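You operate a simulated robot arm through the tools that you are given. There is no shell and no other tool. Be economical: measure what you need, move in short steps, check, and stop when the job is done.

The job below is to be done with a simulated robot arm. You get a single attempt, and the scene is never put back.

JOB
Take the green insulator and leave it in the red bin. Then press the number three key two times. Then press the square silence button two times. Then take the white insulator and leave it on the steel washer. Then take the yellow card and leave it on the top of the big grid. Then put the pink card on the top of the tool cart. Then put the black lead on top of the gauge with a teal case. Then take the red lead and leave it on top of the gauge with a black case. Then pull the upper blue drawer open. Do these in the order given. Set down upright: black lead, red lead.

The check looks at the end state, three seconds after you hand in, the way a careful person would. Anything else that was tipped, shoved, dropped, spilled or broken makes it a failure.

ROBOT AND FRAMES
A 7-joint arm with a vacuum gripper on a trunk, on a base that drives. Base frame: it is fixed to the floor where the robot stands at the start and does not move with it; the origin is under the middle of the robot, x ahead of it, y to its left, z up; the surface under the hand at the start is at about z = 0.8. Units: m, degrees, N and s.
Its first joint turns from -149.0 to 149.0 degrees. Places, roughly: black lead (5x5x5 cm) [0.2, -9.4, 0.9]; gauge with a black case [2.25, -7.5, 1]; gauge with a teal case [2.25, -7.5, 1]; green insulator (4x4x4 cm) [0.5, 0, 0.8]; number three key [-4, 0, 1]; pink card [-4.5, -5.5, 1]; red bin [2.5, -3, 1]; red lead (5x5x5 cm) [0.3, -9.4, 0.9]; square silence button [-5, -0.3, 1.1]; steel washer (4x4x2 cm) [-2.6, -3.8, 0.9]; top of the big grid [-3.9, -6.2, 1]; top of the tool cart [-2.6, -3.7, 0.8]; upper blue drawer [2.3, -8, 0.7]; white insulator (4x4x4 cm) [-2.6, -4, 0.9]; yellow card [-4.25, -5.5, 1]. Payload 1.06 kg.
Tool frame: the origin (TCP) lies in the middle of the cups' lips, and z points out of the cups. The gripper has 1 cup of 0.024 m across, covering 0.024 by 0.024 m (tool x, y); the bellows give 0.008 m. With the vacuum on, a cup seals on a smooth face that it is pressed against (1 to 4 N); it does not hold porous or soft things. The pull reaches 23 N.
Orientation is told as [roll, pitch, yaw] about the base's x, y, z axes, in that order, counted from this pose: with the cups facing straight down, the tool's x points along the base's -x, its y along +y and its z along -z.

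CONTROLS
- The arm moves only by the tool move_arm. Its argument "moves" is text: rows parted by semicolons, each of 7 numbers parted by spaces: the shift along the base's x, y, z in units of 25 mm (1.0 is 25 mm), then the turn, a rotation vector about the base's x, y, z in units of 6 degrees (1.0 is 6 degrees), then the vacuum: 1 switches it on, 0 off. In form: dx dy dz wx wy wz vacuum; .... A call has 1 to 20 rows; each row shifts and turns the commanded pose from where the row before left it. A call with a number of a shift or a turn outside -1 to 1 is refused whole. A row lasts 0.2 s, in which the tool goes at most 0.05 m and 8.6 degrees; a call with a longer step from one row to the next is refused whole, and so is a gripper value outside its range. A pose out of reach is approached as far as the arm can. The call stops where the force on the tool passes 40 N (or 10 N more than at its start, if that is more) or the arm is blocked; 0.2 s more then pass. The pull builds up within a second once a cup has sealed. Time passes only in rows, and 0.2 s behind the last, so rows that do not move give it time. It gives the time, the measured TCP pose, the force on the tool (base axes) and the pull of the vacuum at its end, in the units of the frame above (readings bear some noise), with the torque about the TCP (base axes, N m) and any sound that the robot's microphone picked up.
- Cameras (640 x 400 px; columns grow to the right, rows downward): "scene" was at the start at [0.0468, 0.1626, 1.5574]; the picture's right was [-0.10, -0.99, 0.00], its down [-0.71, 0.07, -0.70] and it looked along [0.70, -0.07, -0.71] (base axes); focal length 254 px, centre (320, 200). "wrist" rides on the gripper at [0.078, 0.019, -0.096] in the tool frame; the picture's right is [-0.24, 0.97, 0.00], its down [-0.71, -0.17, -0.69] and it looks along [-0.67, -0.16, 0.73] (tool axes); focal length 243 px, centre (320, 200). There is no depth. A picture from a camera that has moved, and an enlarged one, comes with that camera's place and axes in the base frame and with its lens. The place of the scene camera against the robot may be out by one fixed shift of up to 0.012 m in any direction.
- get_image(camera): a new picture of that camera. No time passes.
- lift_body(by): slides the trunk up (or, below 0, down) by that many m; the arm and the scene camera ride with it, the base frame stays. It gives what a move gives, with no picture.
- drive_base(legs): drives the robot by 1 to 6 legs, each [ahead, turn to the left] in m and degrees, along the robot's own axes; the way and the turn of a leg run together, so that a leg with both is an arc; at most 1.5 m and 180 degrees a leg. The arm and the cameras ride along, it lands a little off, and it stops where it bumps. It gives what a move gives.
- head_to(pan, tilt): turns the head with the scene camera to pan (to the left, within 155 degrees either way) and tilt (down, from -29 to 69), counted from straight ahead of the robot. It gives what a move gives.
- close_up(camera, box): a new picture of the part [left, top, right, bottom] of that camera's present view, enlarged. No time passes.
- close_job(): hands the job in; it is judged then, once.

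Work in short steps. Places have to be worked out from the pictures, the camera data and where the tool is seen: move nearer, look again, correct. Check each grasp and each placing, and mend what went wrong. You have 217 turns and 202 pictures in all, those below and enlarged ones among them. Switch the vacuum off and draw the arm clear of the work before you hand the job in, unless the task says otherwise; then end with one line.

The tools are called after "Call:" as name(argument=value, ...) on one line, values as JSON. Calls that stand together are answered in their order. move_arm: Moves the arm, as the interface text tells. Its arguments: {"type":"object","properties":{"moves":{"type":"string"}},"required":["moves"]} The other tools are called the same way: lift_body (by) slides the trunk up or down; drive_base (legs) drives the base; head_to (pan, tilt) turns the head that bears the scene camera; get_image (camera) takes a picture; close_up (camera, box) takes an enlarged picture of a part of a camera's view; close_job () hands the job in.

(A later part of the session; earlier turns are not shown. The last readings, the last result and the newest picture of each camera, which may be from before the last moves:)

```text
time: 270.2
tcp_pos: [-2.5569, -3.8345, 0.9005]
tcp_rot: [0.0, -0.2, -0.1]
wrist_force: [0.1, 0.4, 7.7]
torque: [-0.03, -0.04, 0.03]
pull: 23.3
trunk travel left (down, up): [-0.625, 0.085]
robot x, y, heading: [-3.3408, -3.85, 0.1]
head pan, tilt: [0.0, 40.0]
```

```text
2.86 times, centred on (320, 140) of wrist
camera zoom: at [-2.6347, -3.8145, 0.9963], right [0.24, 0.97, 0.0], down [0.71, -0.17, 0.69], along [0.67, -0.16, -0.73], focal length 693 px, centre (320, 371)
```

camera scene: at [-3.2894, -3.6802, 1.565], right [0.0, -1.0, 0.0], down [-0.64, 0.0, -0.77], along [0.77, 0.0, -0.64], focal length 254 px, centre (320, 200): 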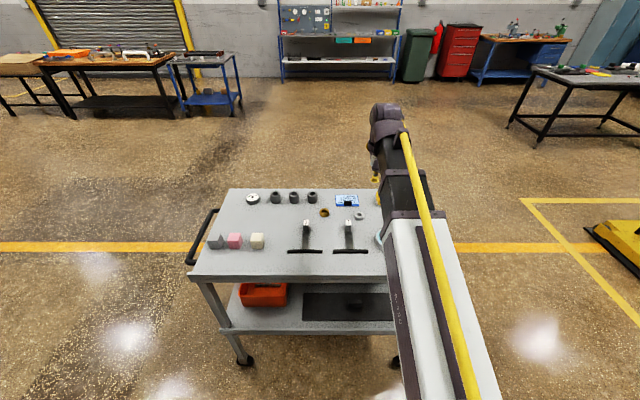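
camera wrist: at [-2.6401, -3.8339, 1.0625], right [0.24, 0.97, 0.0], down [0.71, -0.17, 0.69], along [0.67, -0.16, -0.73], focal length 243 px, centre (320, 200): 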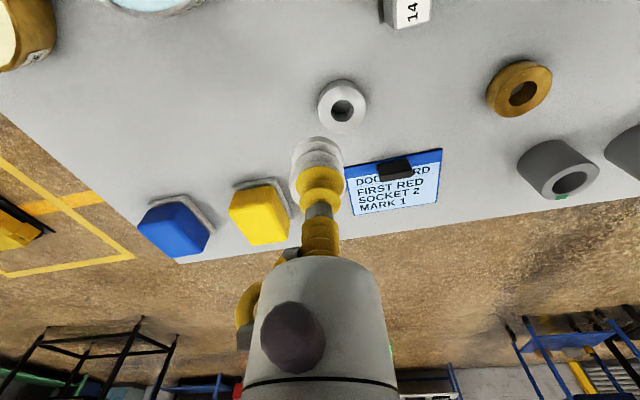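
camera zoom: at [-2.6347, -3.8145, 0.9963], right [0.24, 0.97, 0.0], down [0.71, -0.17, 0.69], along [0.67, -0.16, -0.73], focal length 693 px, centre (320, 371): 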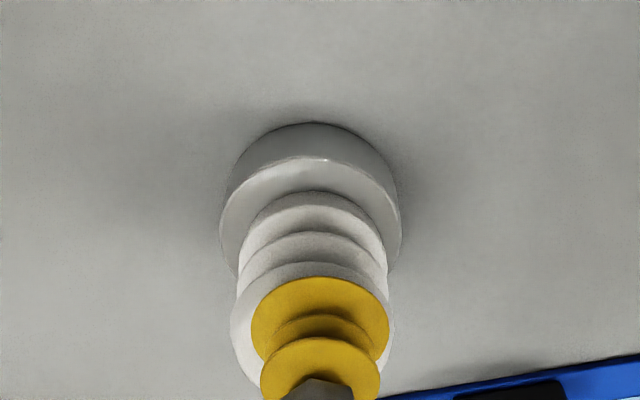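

Contact at 7.7 N and well centred on the washer. I release and lift straight up.

Call:
move_arm(moves="0 0 0.06 0 0 0 0; 0 0 0 0 0 0 0; 0 0 0 0 0 0 0; 0 0 0 0 0 0 0; 0 0 0.2 0 0 0 0; 0 0 0.3 0 0 0 0; 0 0 1 0 0 0 0; 0 0 1 0 0 0 0; 0 0 1 0 0 0 0; 0 0 1 0 0 0 0; 0 0 1 0 0 0 0; 0 0 1 0 0 0 0; 0 0 1 0 0 0 0; 0 0 1 0 0 0 0; 0 0 1 0 0 0 0; 0 0 0 0 0 0 0")

Call:
get_image(camera="wrist")

Call:
close_up(camera="scene", box=[220, 160, 420, 290])

```text
time: 273.6
tcp_pos: [-2.5559, -3.8343, 1.1379]
tcp_rot: [0.0, -0.2, -0.1]
wrist_force: [0.9, 1.3, 0.7]
torque: [-0.03, -0.03, -0.03]
pull: 0.0
trunk travel left (down, up): [-0.625, 0.085]
robot x, y, heading: [-3.3399, -3.8512, 0.1]
head pan, tilt: [0.0, 40.0]
```

```text
135 pictures are left
camera wrist: at [-2.6343, -3.814, 1.2347], right [0.24, 0.97, 0.0], down [0.71, -0.17, 0.69], along [0.67, -0.16, -0.73], focal length 243 px, centre (320, 200)
```

wrist: 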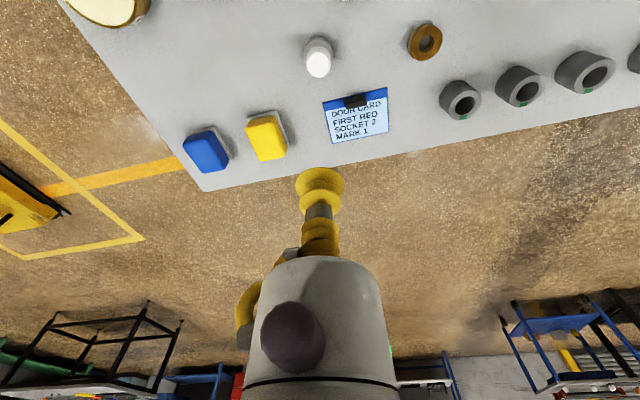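

```text
3.08 times, centred on (320, 225) of scene
camera zoom: at [-3.2895, -3.6802, 1.5649], right [0.0, -1.0, 0.0], down [-0.64, 0.0, -0.77], along [0.77, 0.0, -0.64], focal length 782 px, centre (320, 123)
```

zoom: 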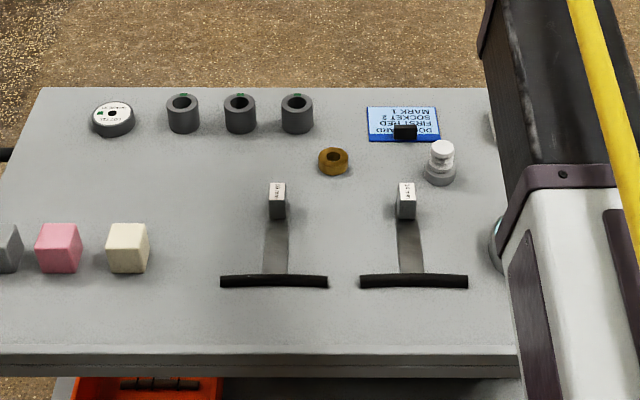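

White insulator stands on the washer. Next the yellow card near [-4.25,-5.5]; I back off, turn right and look.

Call:
drive_base(legs=[[-0.3, 0], [0, -110]])

Call:
head_to(pan=0, tilt=28)

Call:
get_image(camera="scene")

```text
time: 280.3
tcp_pos: [-3.9033, -4.5924, 1.1373]
tcp_rot: [0.0, -0.2, -110.9]
wrist_force: [0.2, -0.5, -0.2]
torque: [-0.02, 0.01, 0.03]
pull: 0.0
trunk travel left (down, up): [-0.625, 0.085]
robot x, y, heading: [-3.6379, -3.8531, -110.7]
head pan, tilt: [0.0, 40.0]
```

```text
time: 281.1
tcp_pos: [-3.9042, -4.5916, 1.137]
tcp_rot: [0.0, -0.3, -110.9]
wrist_force: [0.3, -0.6, 0.5]
torque: [0.01, 0.02, -0.04]
pull: 0.1
trunk travel left (down, up): [-0.625, 0.085]
robot x, y, heading: [-3.6419, -3.8525, -110.9]
head pan, tilt: [0.0, 28.0]
```

```text
133 pictures are left
camera scene: at [-3.487, -3.9546, 1.5834], right [-0.94, 0.35, 0.0], down [0.17, 0.44, -0.88], along [-0.31, -0.83, -0.47], focal length 254 px, centre (320, 200)
```

scene: 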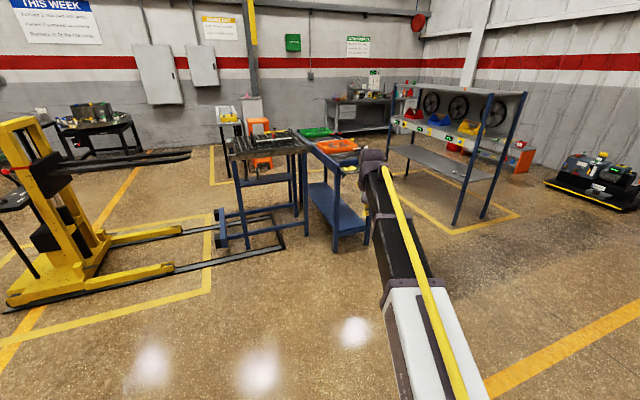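

Call:
close_up(camera="scene", box=[200, 80, 540, 260])

```text
1.88 times, centred on (370, 170) of scene
camera zoom: at [-3.487, -3.9546, 1.5834], right [-0.94, 0.35, 0.0], down [0.17, 0.44, -0.88], along [-0.31, -0.83, -0.47], focal length 479 px, centre (226, 256)
```

zoom: 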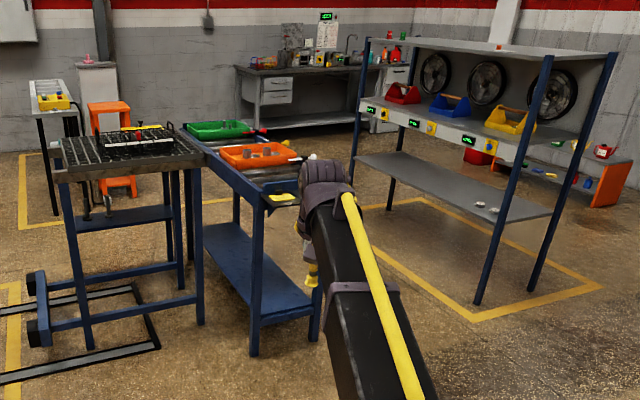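

Yellow card lies on the near corner of the roller table at about [-4.26,-5.43,0.95]; the big grid is on the left table. I drive to about [-4.2,-4.65] facing -y.

Call:
drive_base(legs=[[0, -14], [0.95, 0], [0, 35]])

Call:
head_to(pan=0, tilt=35)

Call:
get_image(camera="scene")

Call:
get_image(camera="wrist")

```text
time: 288.6
tcp_pos: [-4.1655, -5.4202, 1.1368]
tcp_rot: [0.0, -0.3, -89.9]
wrist_force: [-0.4, 0.1, 0.7]
torque: [-0.01, 0.03, 0.04]
pull: 0.0
trunk travel left (down, up): [-0.625, 0.085]
robot x, y, heading: [-4.1847, -4.6376, -89.5]
head pan, tilt: [0.0, 28.0]
```

```text
time: 289.2
tcp_pos: [-4.1653, -5.421, 1.1378]
tcp_rot: [0.0, -0.2, -89.9]
wrist_force: [-0.2, -0.7, 1.1]
torque: [0.01, 0.0, 0.03]
pull: 0.0
trunk travel left (down, up): [-0.625, 0.085]
robot x, y, heading: [-4.1843, -4.6364, -89.6]
head pan, tilt: [0.0, 35.0]
```

```text
131 pictures are left
camera scene: at [-4.0035, -4.6774, 1.5725], right [-1.0, 0.0, 0.0], down [0.0, 0.57, -0.82], along [0.0, -0.82, -0.57], focal length 254 px, centre (320, 200)
```

scene: 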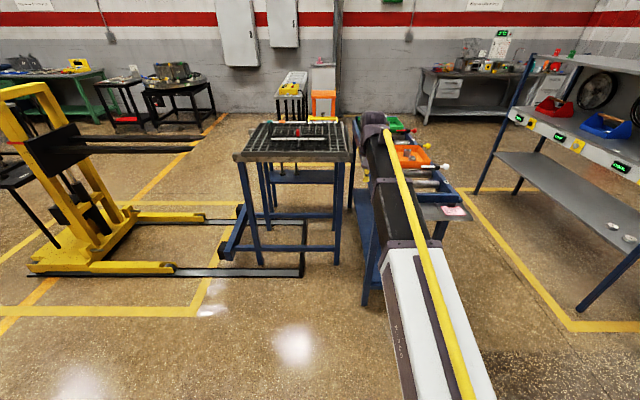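

```text
130 pictures are left
camera wrist: at [-4.1468, -5.3409, 1.2344], right [0.97, -0.23, 0.0], down [-0.17, -0.71, 0.69], along [-0.16, -0.67, -0.73], focal length 243 px, centre (320, 200)
```

wrist: 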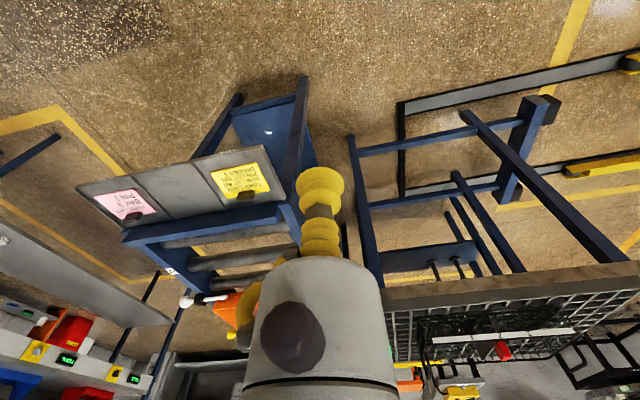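

I enlarge both cards.

Call:
close_up(camera="wrist", box=[70, 130, 310, 270])

```text
2.67 times, centred on (190, 200) of wrist
camera zoom: at [-4.1468, -5.3409, 1.2344], right [0.97, -0.23, 0.0], down [-0.17, -0.71, 0.69], along [-0.16, -0.67, -0.73], focal length 647 px, centre (667, 200)
```

zoom: 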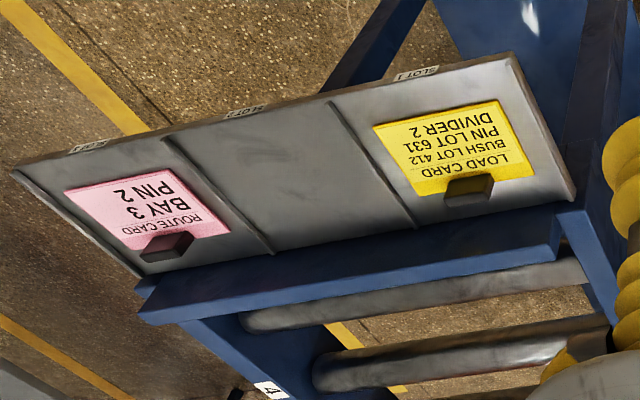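

Shelf height triangulates to z≈0.89; yellow card centre at about [-4.352,-5.576], with a dark block on its far edge. I drive 0.15 m nearer, move over it, and come down to z≈1.0.

Call:
drive_base(legs=[[0.15, 0]])

Call:
move_arm(moves="-1 0 0 0 0 0 0; -1 0 0 0 0 0 0; -1 0 0 0 0 0 0; -1 0 0 0 0 0 0; -1 0 0 0 0 0 0; -1 0 0 0 0 0 0; -1 0 0 0 0 0 0; -0.4 0 -1 0 0 0 0; 0 0 -1 0 0 0 0; 0 0 -1 0 0 0 0; 0 0 -1 0 0 0 0; 0 0 -1 0 0 0 0; 0 0 0 0 0 0 0")

Call:
get_image(camera="wrist")

```text
time: 290.6
tcp_pos: [-4.1658, -5.5719, 1.1376]
tcp_rot: [0.0, -0.2, -90.0]
wrist_force: [1.1, 1.0, 0.0]
torque: [-0.04, -0.03, 0.0]
pull: 0.0
trunk travel left (down, up): [-0.625, 0.085]
robot x, y, heading: [-4.1828, -4.7855, -89.8]
head pan, tilt: [0.0, 35.0]
```

```text
time: 293.4
tcp_pos: [-4.3507, -5.5719, 1.0121]
tcp_rot: [0.0, -0.2, -90.0]
wrist_force: [-0.6, -0.2, -0.1]
torque: [-0.01, 0.0, 0.0]
pull: 0.1
trunk travel left (down, up): [-0.625, 0.085]
robot x, y, heading: [-4.1828, -4.7879, -89.8]
head pan, tilt: [0.0, 35.0]
```

```text
128 pictures are left
camera wrist: at [-4.3323, -5.4925, 1.1092], right [0.97, -0.24, 0.0], down [-0.17, -0.71, 0.69], along [-0.16, -0.67, -0.73], focal length 243 px, centre (320, 200)
```

wrist: 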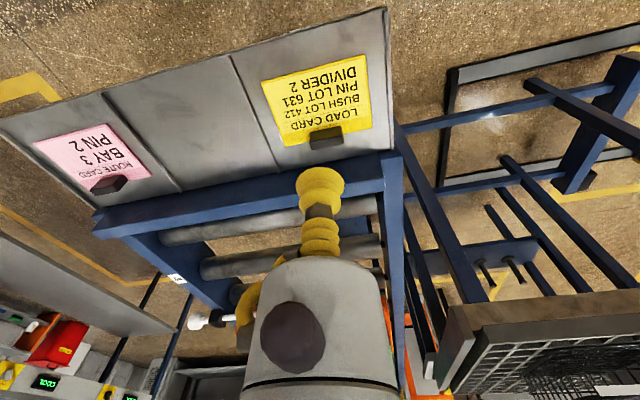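

The cup is already over the card, short of the block. I descend to about 0.905.

Call:
move_arm(moves="0 0.1 -1 0 0 0 1; 0 0 -1 0 0 0 1; 0 0 -1 0 0 0 1; 0 0 -0.8 0 0 0 1; 0 0 -0.4 0 0 0 1; 0 0 0 0 0 0 1")

Call:
close_up(camera="wrist", box=[220, 80, 420, 220])

```text
time: 294.8
tcp_pos: [-4.3506, -5.5699, 0.9074]
tcp_rot: [0.1, -0.2, -90.0]
wrist_force: [0.1, 0.6, -0.7]
torque: [0.0, 0.04, -0.03]
pull: 0.1
trunk travel left (down, up): [-0.625, 0.085]
robot x, y, heading: [-4.187, -4.7877, -89.9]
head pan, tilt: [0.0, 35.0]
```

```text
2.86 times, centred on (320, 150) of wrist
camera zoom: at [-4.3321, -5.49, 1.0046], right [0.97, -0.24, 0.0], down [-0.17, -0.71, 0.69], along [-0.16, -0.67, -0.73], focal length 693 px, centre (320, 343)
```

zoom: 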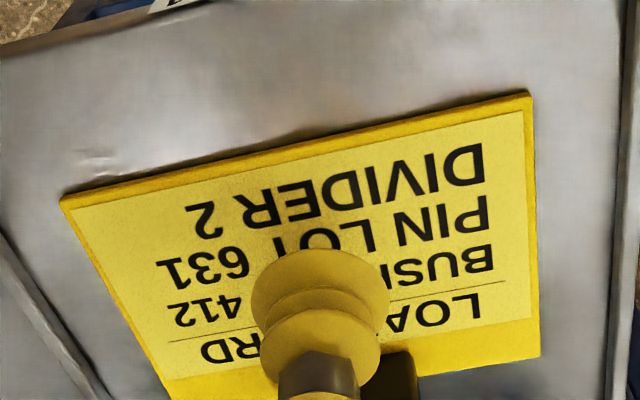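

Landing spot is centred on the label, clear of the block. I descend to contact.

Call:
move_arm(moves="0 0 -0.3 0 0 0 1; 0 0 -0.2 0 0 0 1; 0 0 -0.15 0 0 0 1; 0 0 0 0 0 0 1; 0 0 0 0 0 0 1")

```text
time: 296.0
tcp_pos: [-4.3516, -5.5706, 0.8922]
tcp_rot: [0.1, -0.2, -89.9]
wrist_force: [0.3, -0.5, -0.8]
torque: [-0.01, 0.01, 0.01]
pull: 0.0
trunk travel left (down, up): [-0.625, 0.085]
robot x, y, heading: [-4.1882, -4.7838, -89.7]
head pan, tilt: [0.0, 35.0]
```

Call:
move_arm(moves="0 0 -0.12 0 0 0 1; 0 0 -0.12 0 0 0 1; 0 0 0 0 0 0 1; 0 0 0 0 0 0 1")

```text
time: 297.0
tcp_pos: [-4.3508, -5.5694, 0.8863]
tcp_rot: [-0.1, -0.2, -90.0]
wrist_force: [-0.9, -1.7, 10.4]
torque: [-0.03, -0.03, 0.01]
pull: 22.4
trunk travel left (down, up): [-0.625, 0.085]
robot x, y, heading: [-4.1833, -4.7872, -90.0]
head pan, tilt: [0.0, 35.0]
```

Sealed on the card. I lift it and take a look at both views.

Call:
move_arm(moves="0 0 0.5 0 0 0 1; 0 0 1 0 0 0 1; 0 0 1 0 0 0 1; 0 0 1 0 0 0 1; 0 0 1 0 0 0 1; 0 0 1 0 0 0 1; 0 0 1 0 0 0 1; 0 0 1 0 0 0 1; 0 0 1 0 0 0 1; 0 0 1 0 0 0 1; 0 0 1 0 0 0 1; 0 0 1 0 0 0 1; 0 0 0 0 0 0 1")

Call:
get_image(camera="wrist")

Call:
close_up(camera="scene", box=[210, 80, 470, 300])

```text
time: 299.8
tcp_pos: [-4.3508, -5.5689, 1.1726]
tcp_rot: [-0.1, -0.2, -89.9]
wrist_force: [-0.6, -0.2, -0.2]
torque: [0.0, 0.0, 0.01]
pull: 23.2
trunk travel left (down, up): [-0.625, 0.085]
robot x, y, heading: [-4.1861, -4.7899, -89.9]
head pan, tilt: [0.0, 35.0]
```

```text
126 pictures are left
camera wrist: at [-4.3317, -5.4896, 1.2695], right [0.97, -0.24, 0.0], down [-0.17, -0.71, 0.69], along [-0.16, -0.67, -0.73], focal length 243 px, centre (320, 200)
```

wrist: 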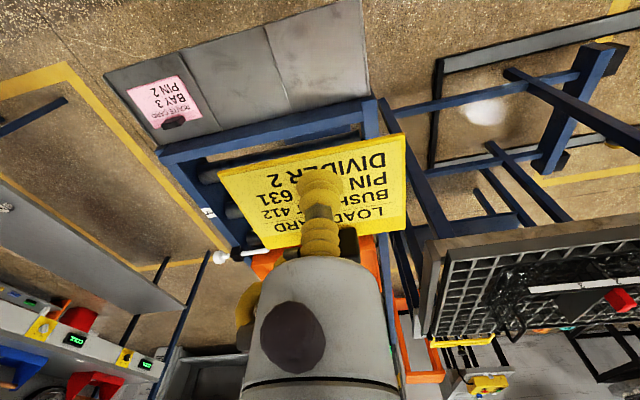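

```text
1.82 times, centred on (340, 190) of scene
camera zoom: at [-4.0029, -4.8289, 1.5725], right [-1.0, 0.0, 0.0], down [0.0, 0.57, -0.82], along [0.0, -0.82, -0.57], focal length 462 px, centre (284, 218)
```

zoom: 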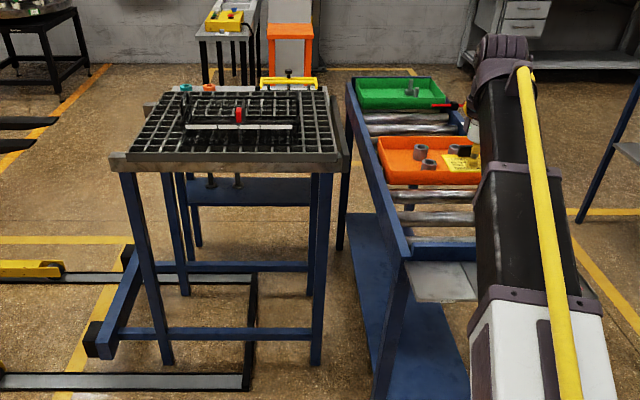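

Card is held. The grid spans about x -4.18…-3.52, y -6.0…-6.6, z≈0.94, with a smaller lattice on it. I drive to about [-3.8,-5.25] facing -y.

Call:
drive_base(legs=[[0, 40], [0.58, 0], [0, -40]])

Call:
get_image(camera="wrist")

Call:
get_image(camera="scene")

```text
time: 306.9
tcp_pos: [-3.9798, -6.0147, 1.1726]
tcp_rot: [0.1, -0.1, -90.2]
wrist_force: [0.8, 0.2, -0.5]
torque: [0.02, 0.0, 0.0]
pull: 22.8
trunk travel left (down, up): [-0.625, 0.085]
robot x, y, heading: [-3.8089, -5.2342, -90.0]
head pan, tilt: [0.0, 35.0]
```

```text
124 pictures are left
camera wrist: at [-3.9593, -5.9354, 1.2692], right [0.97, -0.24, 0.0], down [-0.17, -0.71, 0.69], along [-0.16, -0.67, -0.73], focal length 243 px, centre (320, 200)
```

wrist: 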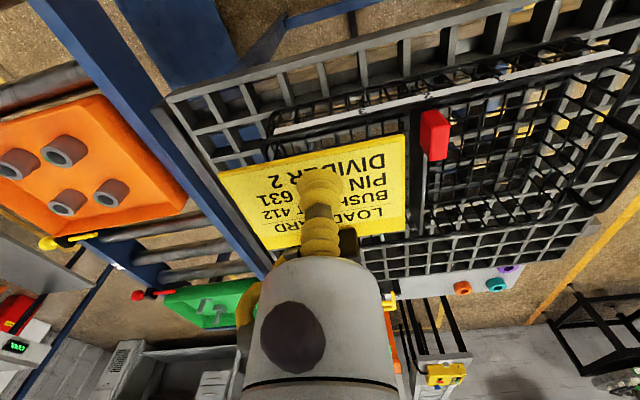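

```text
123 pictures are left
camera scene: at [-3.6278, -5.2759, 1.5725], right [-1.0, 0.0, 0.0], down [0.0, 0.57, -0.82], along [0.0, -0.82, -0.57], focal length 254 px, centre (320, 200)
```

scene: 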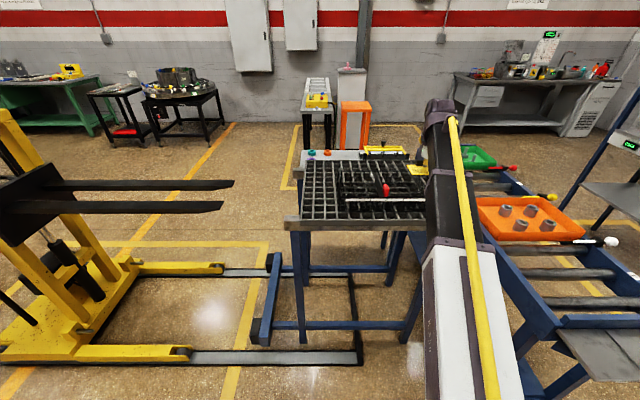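

I enlarge both views of the grid to find free surface.

Call:
close_up(camera="scene", box=[280, 140, 450, 240])

Call:
close_up(camera="wrist", box=[160, 0, 640, 300])

```text
3.76 times, centred on (365, 190) of scene
camera zoom: at [-3.6278, -5.2759, 1.5725], right [-1.0, 0.0, 0.0], down [0.0, 0.57, -0.82], along [0.0, -0.82, -0.57], focal length 957 px, centre (151, 238)
```

zoom: 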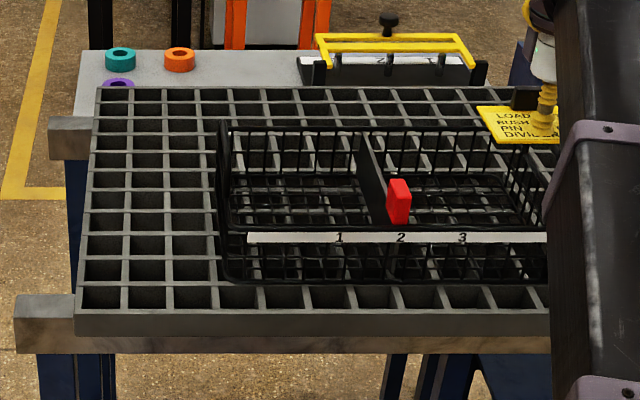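

```text
1.33 times, centred on (400, 150) of wrist
camera zoom: at [-3.9593, -5.9354, 1.2692], right [0.97, -0.24, 0.0], down [-0.17, -0.71, 0.69], along [-0.16, -0.67, -0.73], focal length 324 px, centre (213, 267)
```

zoom: 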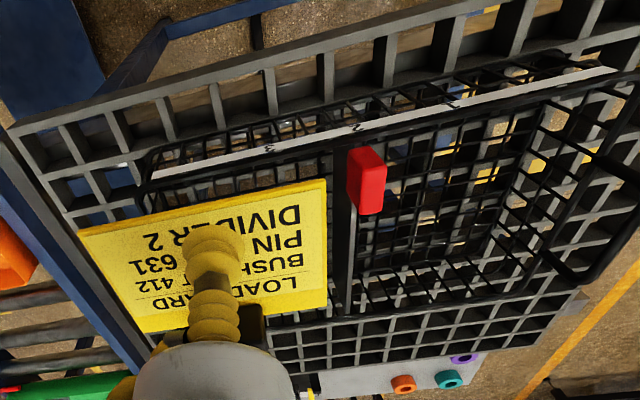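

The +x side strip of the big grid (x≈-3.70…-3.56) is free of the basket. I drive 0.08 m ahead and carry the card over to about [-3.63,-6.17].

Call:
drive_base(legs=[[0.08, 0]])

Call:
move_arm(moves="1 -0.2 0 0 0 0 1; 1 -0.2 0 0 0 0 1; 1 -0.2 0 0 0 0 1; 1 -0.2 0 0 0 0 1; 1 -0.2 0 0 0 0 1; 1 -0.2 0 0 0 0 1; 1 -0.2 0 0 0 0 1; 1 -0.2 0 0 0 0 1; 1 -0.2 0 0 0 0 1; 1 -0.2 0 0 0 0 1; 1 -0.2 0 0 0 0 1; 1 -0.2 0 0 0 0 1; 1 -0.2 0 0 0 0 1; 1 -0.2 0 0 0 0 1; 0 0 -1 0 0 0 1; 0 0 -1 0 0 0 1; 0 0 -1 0 0 0 1; 0 0 0 0 0 0 1")

Call:
get_image(camera="wrist")

Call:
get_image(camera="scene")

```text
time: 307.9
tcp_pos: [-3.9787, -6.0955, 1.1731]
tcp_rot: [-0.1, -0.2, -90.1]
wrist_force: [0.5, 0.3, 0.6]
torque: [0.01, -0.03, -0.02]
pull: 23.2
trunk travel left (down, up): [-0.625, 0.085]
robot x, y, heading: [-3.8081, -5.3139, -89.7]
head pan, tilt: [0.0, 35.0]
```

```text
time: 311.7
tcp_pos: [-3.6283, -6.1661, 1.0973]
tcp_rot: [0.0, -0.3, -90.2]
wrist_force: [-0.2, -0.7, -0.6]
torque: [0.03, 0.02, -0.03]
pull: 22.8
trunk travel left (down, up): [-0.625, 0.085]
robot x, y, heading: [-3.8077, -5.312, -90.0]
head pan, tilt: [0.0, 35.0]
```

```text
120 pictures are left
camera wrist: at [-3.609, -6.086, 1.194], right [0.97, -0.24, 0.0], down [-0.17, -0.71, 0.69], along [-0.16, -0.67, -0.73], focal length 243 px, centre (320, 200)
```

wrist: 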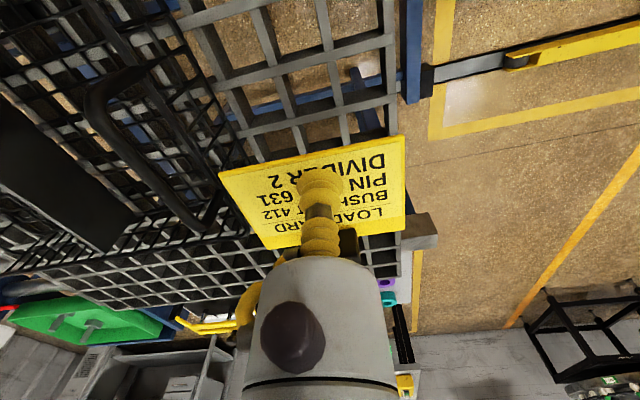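

```text
119 pictures are left
camera scene: at [-3.6276, -5.3564, 1.5724], right [-1.0, 0.0, 0.0], down [0.0, 0.57, -0.82], along [0.0, -0.82, -0.57], focal length 254 px, centre (320, 200)
```

scene: 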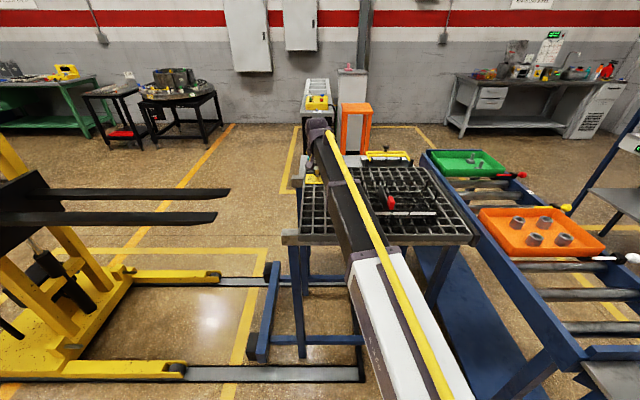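

The footprint falls on free grid, clear of basket and edge. I lower to about 0.99 and look again.

Call:
move_arm(moves="0 0 -1 0 0 0 1; 0 0 -1 0 0 0 1; 0 0 -1 0 0 0 1; 0 0 -1 0 0 0 1; 0 0 0 0 0 0 1")

Call:
get_image(camera="wrist")

Call:
close_up(camera="scene", box=[280, 140, 400, 240])

```text
time: 312.9
tcp_pos: [-3.6284, -6.1664, 0.9966]
tcp_rot: [0.0, -0.2, -90.3]
wrist_force: [-0.5, 0.1, -1.1]
torque: [0.03, 0.0, 0.0]
pull: 22.8
trunk travel left (down, up): [-0.625, 0.085]
robot x, y, heading: [-3.8047, -5.3122, -89.9]
head pan, tilt: [0.0, 35.0]
```

```text
118 pictures are left
camera wrist: at [-3.6088, -6.0859, 1.0933], right [0.97, -0.24, 0.0], down [-0.17, -0.71, 0.69], along [-0.16, -0.67, -0.73], focal length 243 px, centre (320, 200)
```

wrist: 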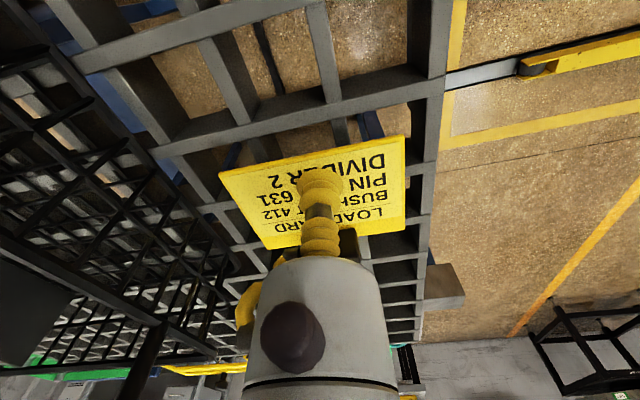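

```text
4.00 times, centred on (340, 190) of scene
camera zoom: at [-3.6276, -5.3564, 1.5724], right [-1.0, 0.0, 0.0], down [0.0, 0.57, -0.82], along [0.0, -0.82, -0.57], focal length 1017 px, centre (240, 240)
```

zoom: 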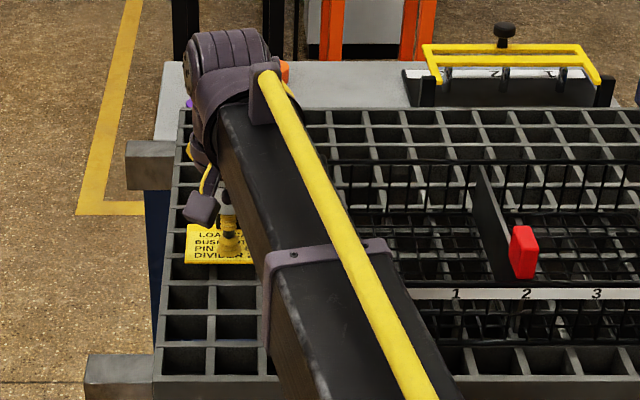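

I shift 1 cm toward -x for more edge margin and lower slowly.

Call:
move_arm(moves="-0.4 0 -0.4 0 0 0 1; 0 0 -0.5 0 0 0 1; 0 0 -0.4 0 0 0 1; 0 0 0 0 0 0 1")

Call:
get_image(camera="wrist")

```text
time: 313.8
tcp_pos: [-3.6378, -6.1656, 0.9725]
tcp_rot: [-0.1, -0.7, -90.3]
wrist_force: [-0.7, 3.1, 20.6]
torque: [0.06, 0.0, 0.01]
pull: 22.8
trunk travel left (down, up): [-0.625, 0.085]
robot x, y, heading: [-3.8102, -5.3131, -89.7]
head pan, tilt: [0.0, 35.0]
stopped in row 4: the force on the tool passed its limit at 44 N (the readings are from after the stop); the commanded pose is now the measured one
```

```text
116 pictures are left
camera wrist: at [-3.6195, -6.0852, 1.0694], right [0.97, -0.24, 0.0], down [-0.17, -0.7, 0.69], along [-0.16, -0.67, -0.72], focal length 243 px, centre (320, 200)
```

wrist: 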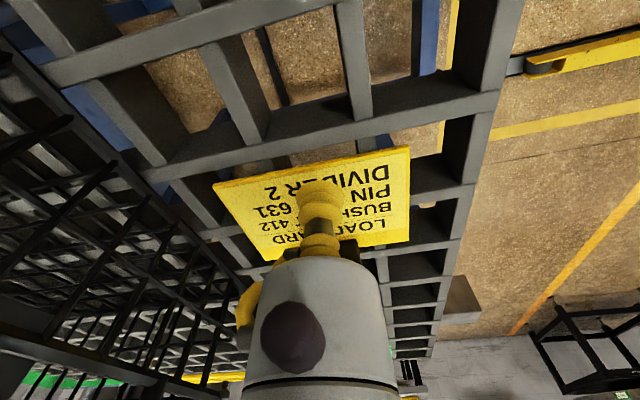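

The card rests on the grid bars (contact). I ease off, release and lift.

Call:
move_arm(moves="0 0 0.12 0 0 0 1; 0 0 0.06 0 0 0 0; 0 0 0 0 0 0 0; 0 0 0 0 0 0 0; 0 0 0 0 0 0 0; 0 0 0.3 0 0 0 0; 0 0 0.8 0 0 0 0; 0 0 1 0 0 0 0; 0 0 1 0 0 0 0; 0 0 1 0 0 0 0; 0 0 1 0 0 0 0; 0 0 1 0 0 0 0; 0 0 1 0 0 0 0; 0 0 1 0 0 0 0; 0 0 0 0 0 0 0")

Call:
get_image(camera="wrist")

```text
time: 317.0
tcp_pos: [-3.6385, -6.1678, 1.1768]
tcp_rot: [0.0, -0.5, -90.2]
wrist_force: [-0.3, 0.6, 0.2]
torque: [-0.02, -0.02, 0.02]
pull: 0.1
trunk travel left (down, up): [-0.625, 0.085]
robot x, y, heading: [-3.8092, -5.3133, -90.1]
head pan, tilt: [0.0, 35.0]
```

```text
115 pictures are left
camera wrist: at [-3.6193, -6.0868, 1.2732], right [0.97, -0.24, 0.0], down [-0.17, -0.7, 0.69], along [-0.16, -0.67, -0.72], focal length 243 px, centre (320, 200)
```

wrist: 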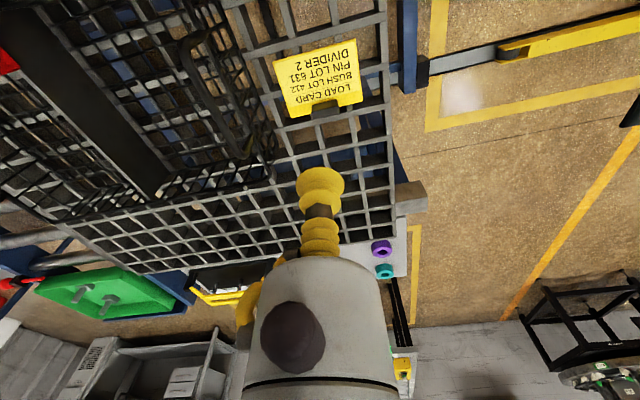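

Yellow card lies flat on the grid. Now the pink card at about [-4.595,-5.575,0.89]: I back away diagonally to about [-4.45,-4.85].

Call:
move_arm(moves="-0.8 0.5 0 0.08 0 0 0; -0.8 0.5 0 0 0 0 0; -0.8 0.5 0 0 0 0 0; -0.8 0.5 0 0 0 0 0; -0.8 0.5 0 0 0 0 0; -0.8 0.5 0 0 0 0 0; -0.8 0.5 0 0 0 0 0; -0.8 0.5 0 0 0 0 0; 0 0 0 0 0 0 0")

Call:
drive_base(legs=[[0, 54.3], [-0.79, 0], [0, -54.3]])

Call:
get_image(camera="wrist")

```text
time: 319.0
tcp_pos: [-3.7977, -6.0677, 1.1783]
tcp_rot: [0.0, 0.1, -90.2]
wrist_force: [-0.4, -0.9, 0.3]
torque: [0.0, 0.0, 0.01]
pull: 0.0
trunk travel left (down, up): [-0.625, 0.085]
robot x, y, heading: [-3.8095, -5.3123, -90.0]
head pan, tilt: [0.0, 35.0]
```

```text
time: 328.1
tcp_pos: [-4.4371, -5.6142, 1.1763]
tcp_rot: [0.1, 0.0, -90.1]
wrist_force: [-0.3, -0.3, 0.6]
torque: [-0.01, -0.02, -0.03]
pull: 0.1
trunk travel left (down, up): [-0.625, 0.085]
robot x, y, heading: [-4.45, -4.8565, -89.8]
head pan, tilt: [0.0, 35.0]
```

```text
114 pictures are left
camera wrist: at [-4.4184, -5.535, 1.2738], right [0.97, -0.24, 0.0], down [-0.17, -0.71, 0.69], along [-0.16, -0.67, -0.73], focal length 243 px, centre (320, 200)
```

wrist: 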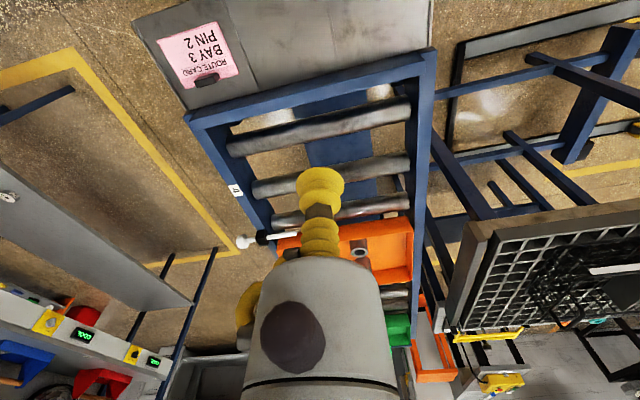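

Pink card centre at about [-4.60,-5.577]. I move over it and down to z≈1.0.

Call:
move_arm(moves="-0.9 0.25 0 0 0 0 0; -0.9 0.25 0 0 0 0 0; -0.9 0.25 0 0 0 0 0; -0.9 0.25 0 0 0 0 0; -0.9 0.25 0 0 0 0 0; -1 0.25 0 0 0 0 0; -1 0.25 -0.5 0 0 0 0; 0 0 -1 0 0 0 0; 0 0 -1 0 0 0 0; 0 0 -1 0 0 0 0; 0 0 -1 0 0 0 0; 0 0 -1 0 0 0 0; 0 0 -1 0 0 0 0; 0 0 -1 0 0 0 0; 0 0 0 0 0 0 0")

Call:
get_image(camera="wrist")

```text
time: 331.3
tcp_pos: [-4.5988, -5.5705, 0.9896]
tcp_rot: [0.0, 0.0, -90.1]
wrist_force: [0.6, -0.4, -1.6]
torque: [-0.01, 0.0, 0.03]
pull: 0.1
trunk travel left (down, up): [-0.625, 0.085]
robot x, y, heading: [-4.4466, -4.8632, -89.7]
head pan, tilt: [0.0, 35.0]
```

```text
113 pictures are left
camera wrist: at [-4.5803, -5.4913, 1.086], right [0.97, -0.24, 0.0], down [-0.17, -0.71, 0.69], along [-0.16, -0.67, -0.73], focal length 243 px, centre (320, 200)
```

wrist: 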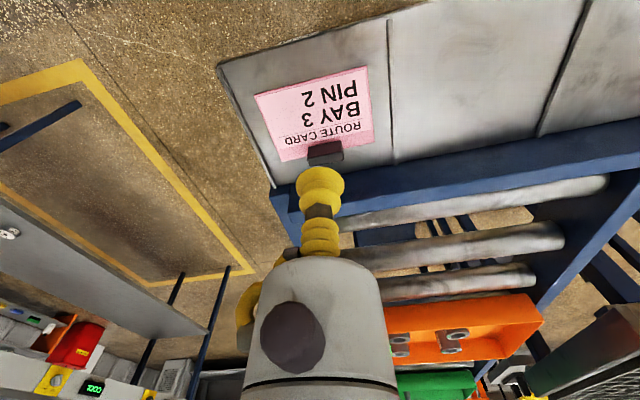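

Aligned as with the yellow card. I descend to contact at about z=0.886.

Call:
move_arm(moves="0 0 -1 0 0 0 1; 0 0 -1 0 0 0 1; 0 0 -1 0 0 0 1; 0 0 -0.6 0 0 0 1; 0 0 -0.3 0 0 0 1; 0 0 -0.15 0 0 0 1; 0 0 -0.1 0 0 0 1; 0 0 0 0 0 0 1; 0 0 0 0 0 0 1")

```text
time: 333.3
tcp_pos: [-4.5992, -5.5708, 0.8861]
tcp_rot: [0.0, -0.1, -90.1]
wrist_force: [-2.0, -1.7, 9.1]
torque: [-0.01, 0.0, 0.02]
pull: 22.4
trunk travel left (down, up): [-0.625, 0.085]
robot x, y, heading: [-4.4498, -4.8581, -89.9]
head pan, tilt: [0.0, 35.0]
```

Sealed. I lift, turn, and drive back to the tool cart's -x side, about [-3.4,-3.55].

Call:
move_arm(moves="0 0 0.5 0 0 0 1; 0 0 1 0 0 0 1; 0 0 1 0 0 0 1; 0 0 1 0 0 0 1; 0 0 1 0 0 0 1; 0 0 1 0 0 0 1; 0 0 1 0 0 0 1; 0 0 1 0 0 0 1; 0.5 0.2 1 0 0 0 1; 1 0.2 1 0 0 0 1; 1 0.2 1 0 0 0 1; 1 0.2 1 0 0 0 1; 1 0.2 0 0 0 0 1; 1 0.2 0 0 0 0 1; 0 0 0 0 0 0 1")

Call:
drive_base(legs=[[0, 141.3], [0.9, 0], [0.78, 0], [0, -51.3]])

Call:
get_image(camera="wrist")

Call:
get_image(camera="scene")

```text
time: 336.5
tcp_pos: [-4.462, -5.5404, 1.1716]
tcp_rot: [0.0, 0.0, -90.1]
wrist_force: [-1.1, -0.4, -0.1]
torque: [-0.02, -0.02, 0.03]
pull: 22.4
trunk travel left (down, up): [-0.625, 0.085]
robot x, y, heading: [-4.4514, -4.8614, -89.9]
head pan, tilt: [0.0, 35.0]
```

```text
time: 353.2
tcp_pos: [-2.7019, -3.5854, 1.1721]
tcp_rot: [0.0, 0.0, -1.6]
wrist_force: [0.0, -1.1, -0.8]
torque: [0.02, -0.02, -0.01]
pull: 22.9
trunk travel left (down, up): [-0.625, 0.085]
robot x, y, heading: [-3.3829, -3.5548, -1.4]
head pan, tilt: [0.0, 35.0]
```

```text
112 pictures are left
camera wrist: at [-2.7805, -3.5651, 1.2692], right [0.26, 0.96, 0.0], down [0.7, -0.19, 0.69], along [0.66, -0.18, -0.73], focal length 243 px, centre (320, 200)
```

wrist: 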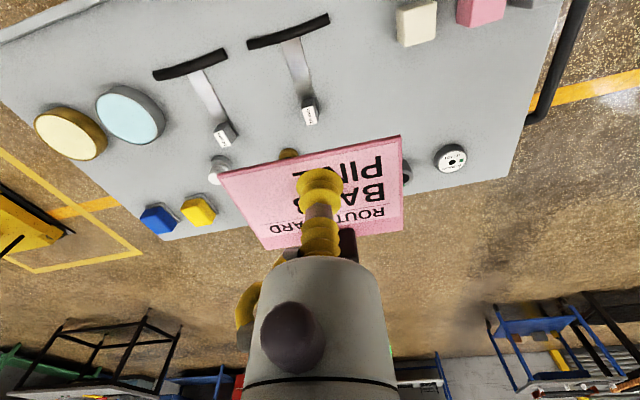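

```text
111 pictures are left
camera scene: at [-3.3244, -3.3862, 1.5725], right [-0.02, -1.0, 0.0], down [-0.57, 0.01, -0.82], along [0.82, -0.02, -0.57], focal length 254 px, centre (320, 200)
```

scene: 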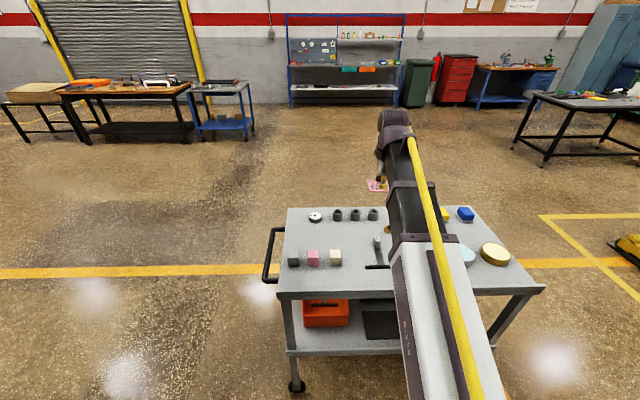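

Free cart surface centred at about [-2.565,-3.51] between cubes, rings and scrapers. I move there and lower to z≈0.95.

Call:
move_arm(moves="0.9 0.5 0 0 0 0 1; 0.9 0.5 0 0 0 0 1; 0.9 0.5 0 0 0 0 1; 0.9 0.5 0 0 0 0 1; 0.9 0.5 0 0 0 0 1; 0.74 0.5 -0.8 0 0 0 1; 0 0 -1 0 0 0 1; 0 0 -1 0 0 0 1; 0 0 -1 0 0 0 1; 0 0 -1 0 0 0 1; 0 0 -1 0 0 0 1; 0 0 -1 0 0 0 1; 0 0 -1 0 0 0 1; 0 0 -1 0 0 0 1; 0 0 0 0 0 0 1")

Call:
get_image(camera="wrist")

Call:
close_up(camera="scene", box=[270, 180, 430, 280])

```text
time: 356.4
tcp_pos: [-2.5721, -3.5121, 0.9511]
tcp_rot: [0.0, 0.1, -1.7]
wrist_force: [0.2, 0.3, 0.2]
torque: [-0.01, 0.04, -0.01]
pull: 22.1
trunk travel left (down, up): [-0.625, 0.085]
robot x, y, heading: [-3.382, -3.5564, -1.3]
head pan, tilt: [0.0, 35.0]
```

```text
110 pictures are left
camera wrist: at [-2.6498, -3.4899, 1.0484], right [0.26, 0.96, 0.0], down [0.7, -0.19, 0.69], along [0.66, -0.18, -0.73], focal length 243 px, centre (320, 200)
```

wrist: 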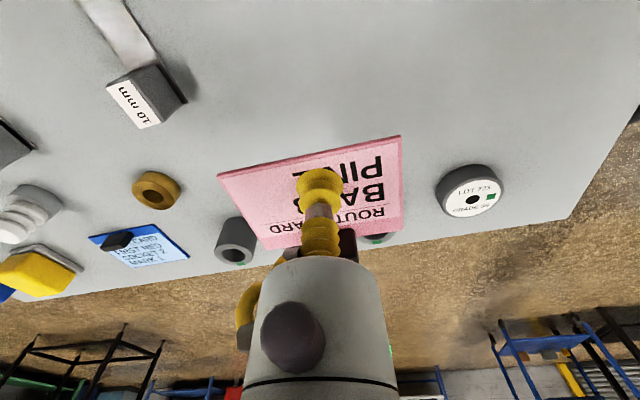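

```text
4.00 times, centred on (350, 230) of scene
camera zoom: at [-3.3243, -3.386, 1.5725], right [-0.02, -1.0, 0.0], down [-0.57, 0.01, -0.82], along [0.82, -0.02, -0.57], focal length 1017 px, centre (200, 80)
```

zoom: 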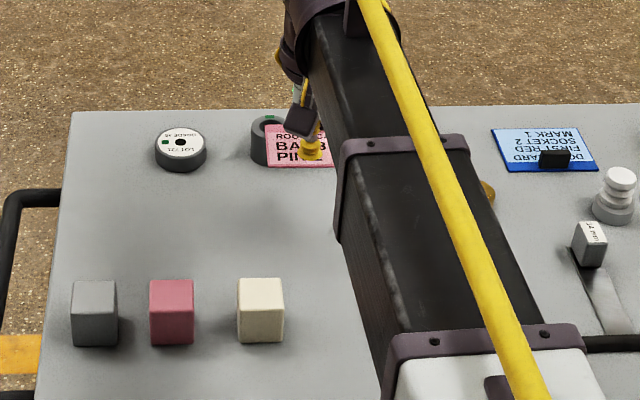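

Clearances are good all round. I lower to just above the surface and then gently to contact.

Call:
move_arm(moves="0 0 -1 0 0 0 1; 0 0 -1 0 0 0 1; 0 0 -1 0 0 0 1; 0 0 -0.6 0 0 0 1; 0 0 0 0 0 0 1")

Call:
move_arm(moves="0 0 -0.15 0 0 0 1; 0 0 -0.15 0 0 0 1; 0 0 0 0 0 0 1")

```text
time: 357.6
tcp_pos: [-2.5715, -3.5119, 0.8625]
tcp_rot: [0.1, -0.2, -1.6]
wrist_force: [0.9, -0.3, 0.3]
torque: [-0.03, 0.01, 0.02]
pull: 22.7
trunk travel left (down, up): [-0.625, 0.085]
robot x, y, heading: [-3.3855, -3.5526, -1.5]
head pan, tilt: [0.0, 35.0]
```

```text
time: 358.4
tcp_pos: [-2.5716, -3.5106, 0.8544]
tcp_rot: [0.1, 0.0, -1.7]
wrist_force: [-0.5, 0.4, 0.0]
torque: [0.02, 0.01, 0.02]
pull: 22.4
trunk travel left (down, up): [-0.625, 0.085]
robot x, y, heading: [-3.3888, -3.5578, -1.4]
head pan, tilt: [0.0, 35.0]
```

Call:
move_arm(moves="0 0 -0.12 0 0 0 1; 0 0 -0.1 0 0 0 1; 0 0 0 0 0 0 1")

```text
time: 359.2
tcp_pos: [-2.5724, -3.5125, 0.8513]
tcp_rot: [0.0, -0.2, -1.6]
wrist_force: [3.3, -0.5, 16.0]
torque: [-0.01, -0.02, 0.01]
pull: 22.8
trunk travel left (down, up): [-0.625, 0.085]
robot x, y, heading: [-3.3817, -3.5548, -1.4]
head pan, tilt: [0.0, 35.0]
```

Contact (16 N). I ease off, release and lift.

Call:
move_arm(moves="0 0 0.1 0 0 0 1; 0 0 0.04 0 0 0 0; 0 0 0 0 0 0 0; 0 0 0 0 0 0 0; 0 0 0 0 0 0 0; 0 0 0.3 0 0 0 0; 0 0 0.8 0 0 0 0; 0 0 1 0 0 0 0; 0 0 1 0 0 0 0; 0 0 1 0 0 0 0; 0 0 1 0 0 0 0; 0 0 1 0 0 0 0; 0 0 1 0 0 0 0; 0 0 1 0 0 0 0; 0 0 1 0 0 0 0; 0 0 1 0 0 0 0; 0 0 1 0 0 0 0; 0 0 1 0 0 0 0; 0 0 0 0 0 0 0")

Call:
get_image(camera="wrist")

```text
time: 363.2
tcp_pos: [-2.5708, -3.5112, 1.1563]
tcp_rot: [0.0, 0.0, -1.6]
wrist_force: [-0.4, 0.2, -0.3]
torque: [0.0, -0.02, 0.0]
pull: 0.1
trunk travel left (down, up): [-0.625, 0.085]
robot x, y, heading: [-3.3839, -3.5549, -1.5]
head pan, tilt: [0.0, 35.0]
```

```text
108 pictures are left
camera wrist: at [-2.6489, -3.4905, 1.2529], right [0.26, 0.96, 0.0], down [0.7, -0.19, 0.69], along [0.66, -0.18, -0.73], focal length 243 px, centre (320, 200)
```

wrist: 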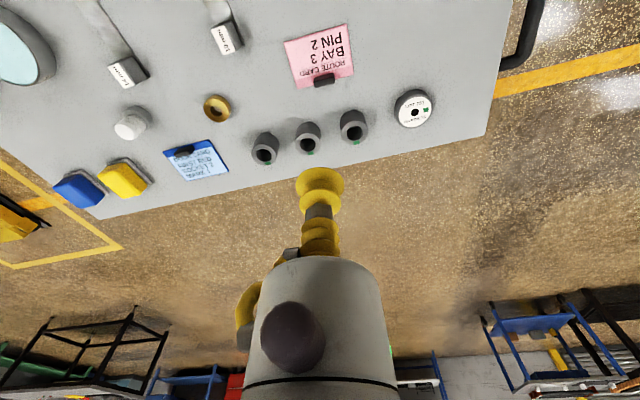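

Pink card lies flat on the cart and the white insulator still stands. Next the black lead near [0.2,-9.4]: I go round the cart's south end to about [-1.2,-4.7] and look.

Call:
drive_base(legs=[[-0.15, 0], [0, -88.5], [1.15, 0], [0, 90], [1.5, 0], [0.85, 0]])

Call:
head_to(pan=-65, tilt=18)

Call:
get_image(camera="scene")

Call:
head_to(pan=-15, tilt=18)

Call:
get_image(camera="scene")

```text
time: 388.8
tcp_pos: [-0.3524, -4.6005, 1.1546]
tcp_rot: [0.0, 0.0, 0.1]
wrist_force: [0.6, -0.6, 0.0]
torque: [-0.05, 0.01, 0.03]
pull: 0.0
trunk travel left (down, up): [-0.625, 0.085]
robot x, y, heading: [-1.1616, -4.6702, 0.4]
head pan, tilt: [0.0, 35.0]
```

```text
time: 390.1
tcp_pos: [-0.3528, -4.6002, 1.1559]
tcp_rot: [0.0, 0.0, 0.0]
wrist_force: [-0.9, 0.0, 0.6]
torque: [-0.02, 0.0, 0.02]
pull: 0.0
trunk travel left (down, up): [-0.625, 0.085]
robot x, y, heading: [-1.1609, -4.6666, 0.2]
head pan, tilt: [-65.0, 18.0]
```

```text
107 pictures are left
camera scene: at [-1.158, -4.5827, 1.5995], right [-0.9, -0.43, 0.0], down [-0.13, 0.28, -0.95], along [0.41, -0.86, -0.31], focal length 254 px, centre (320, 200)
```

scene: 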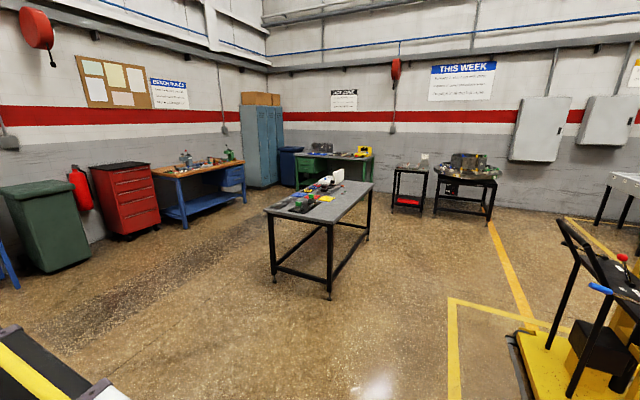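

```text
time: 391.3
tcp_pos: [-0.3519, -4.6004, 1.1551]
tcp_rot: [0.0, 0.0, 0.2]
wrist_force: [-0.9, -0.1, 0.3]
torque: [-0.03, 0.02, 0.0]
pull: 0.1
trunk travel left (down, up): [-0.625, 0.085]
robot x, y, heading: [-1.1616, -4.67, 0.6]
head pan, tilt: [-15.0, 18.0]
```

```text
106 pictures are left
camera scene: at [-1.1078, -4.5221, 1.5996], right [-0.25, -0.97, 0.0], down [-0.3, 0.08, -0.95], along [0.92, -0.24, -0.31], focal length 254 px, centre (320, 200)
```

scene: 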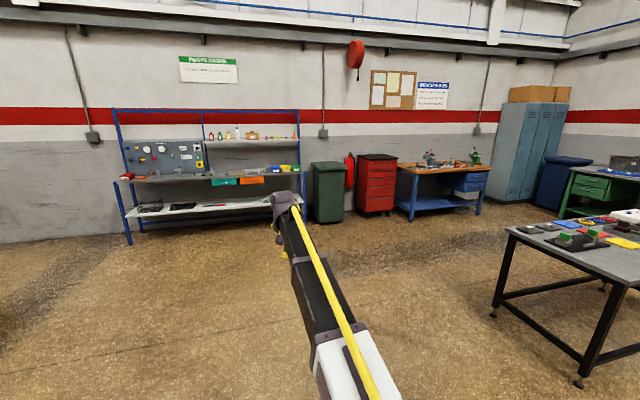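

I turn back and enlarge the far benches around pixel (364,155) where the leads should be.

Call:
head_to(pan=-65, tilt=18)

Call:
close_up(camera="scene", box=[140, 110, 520, 320])

Call:
close_up(camera="scene", box=[270, 130, 390, 200])

```text
time: 392.5
tcp_pos: [-0.3536, -4.6008, 1.1561]
tcp_rot: [0.1, -0.1, 0.1]
wrist_force: [-0.4, 0.1, -0.4]
torque: [-0.02, -0.01, 0.01]
pull: 0.1
trunk travel left (down, up): [-0.625, 0.085]
robot x, y, heading: [-1.1666, -4.6691, 0.6]
head pan, tilt: [-65.0, 18.0]
```

```text
1.68 times, centred on (330, 215) of scene
camera zoom: at [-1.158, -4.5827, 1.5996], right [-0.9, -0.43, 0.0], down [-0.13, 0.28, -0.95], along [0.41, -0.86, -0.31], focal length 428 px, centre (303, 175)
```

zoom: 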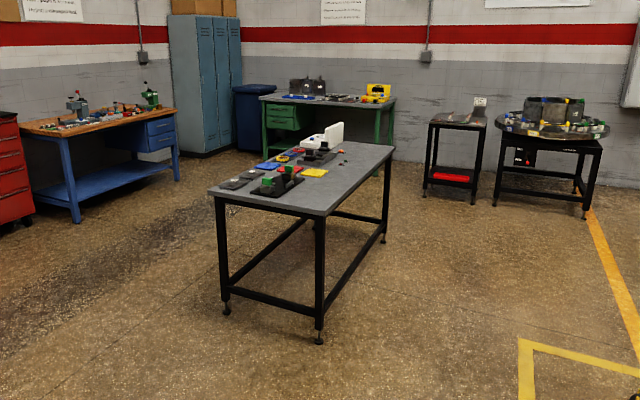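

```text
5.33 times, centred on (330, 165) of scene
camera zoom: at [-1.158, -4.5827, 1.5996], right [-0.9, -0.43, 0.0], down [-0.13, 0.28, -0.95], along [0.41, -0.86, -0.31], focal length 1356 px, centre (267, 387)
```

zoom: 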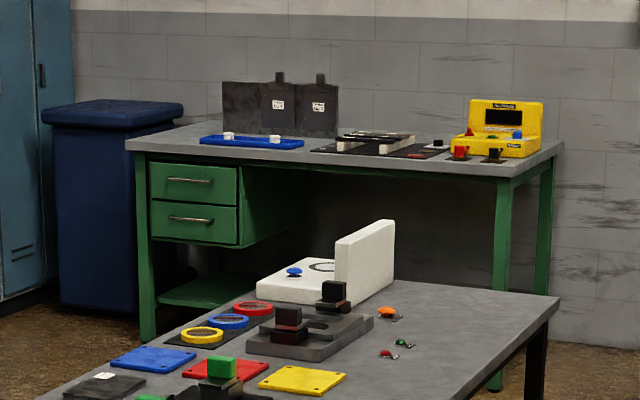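

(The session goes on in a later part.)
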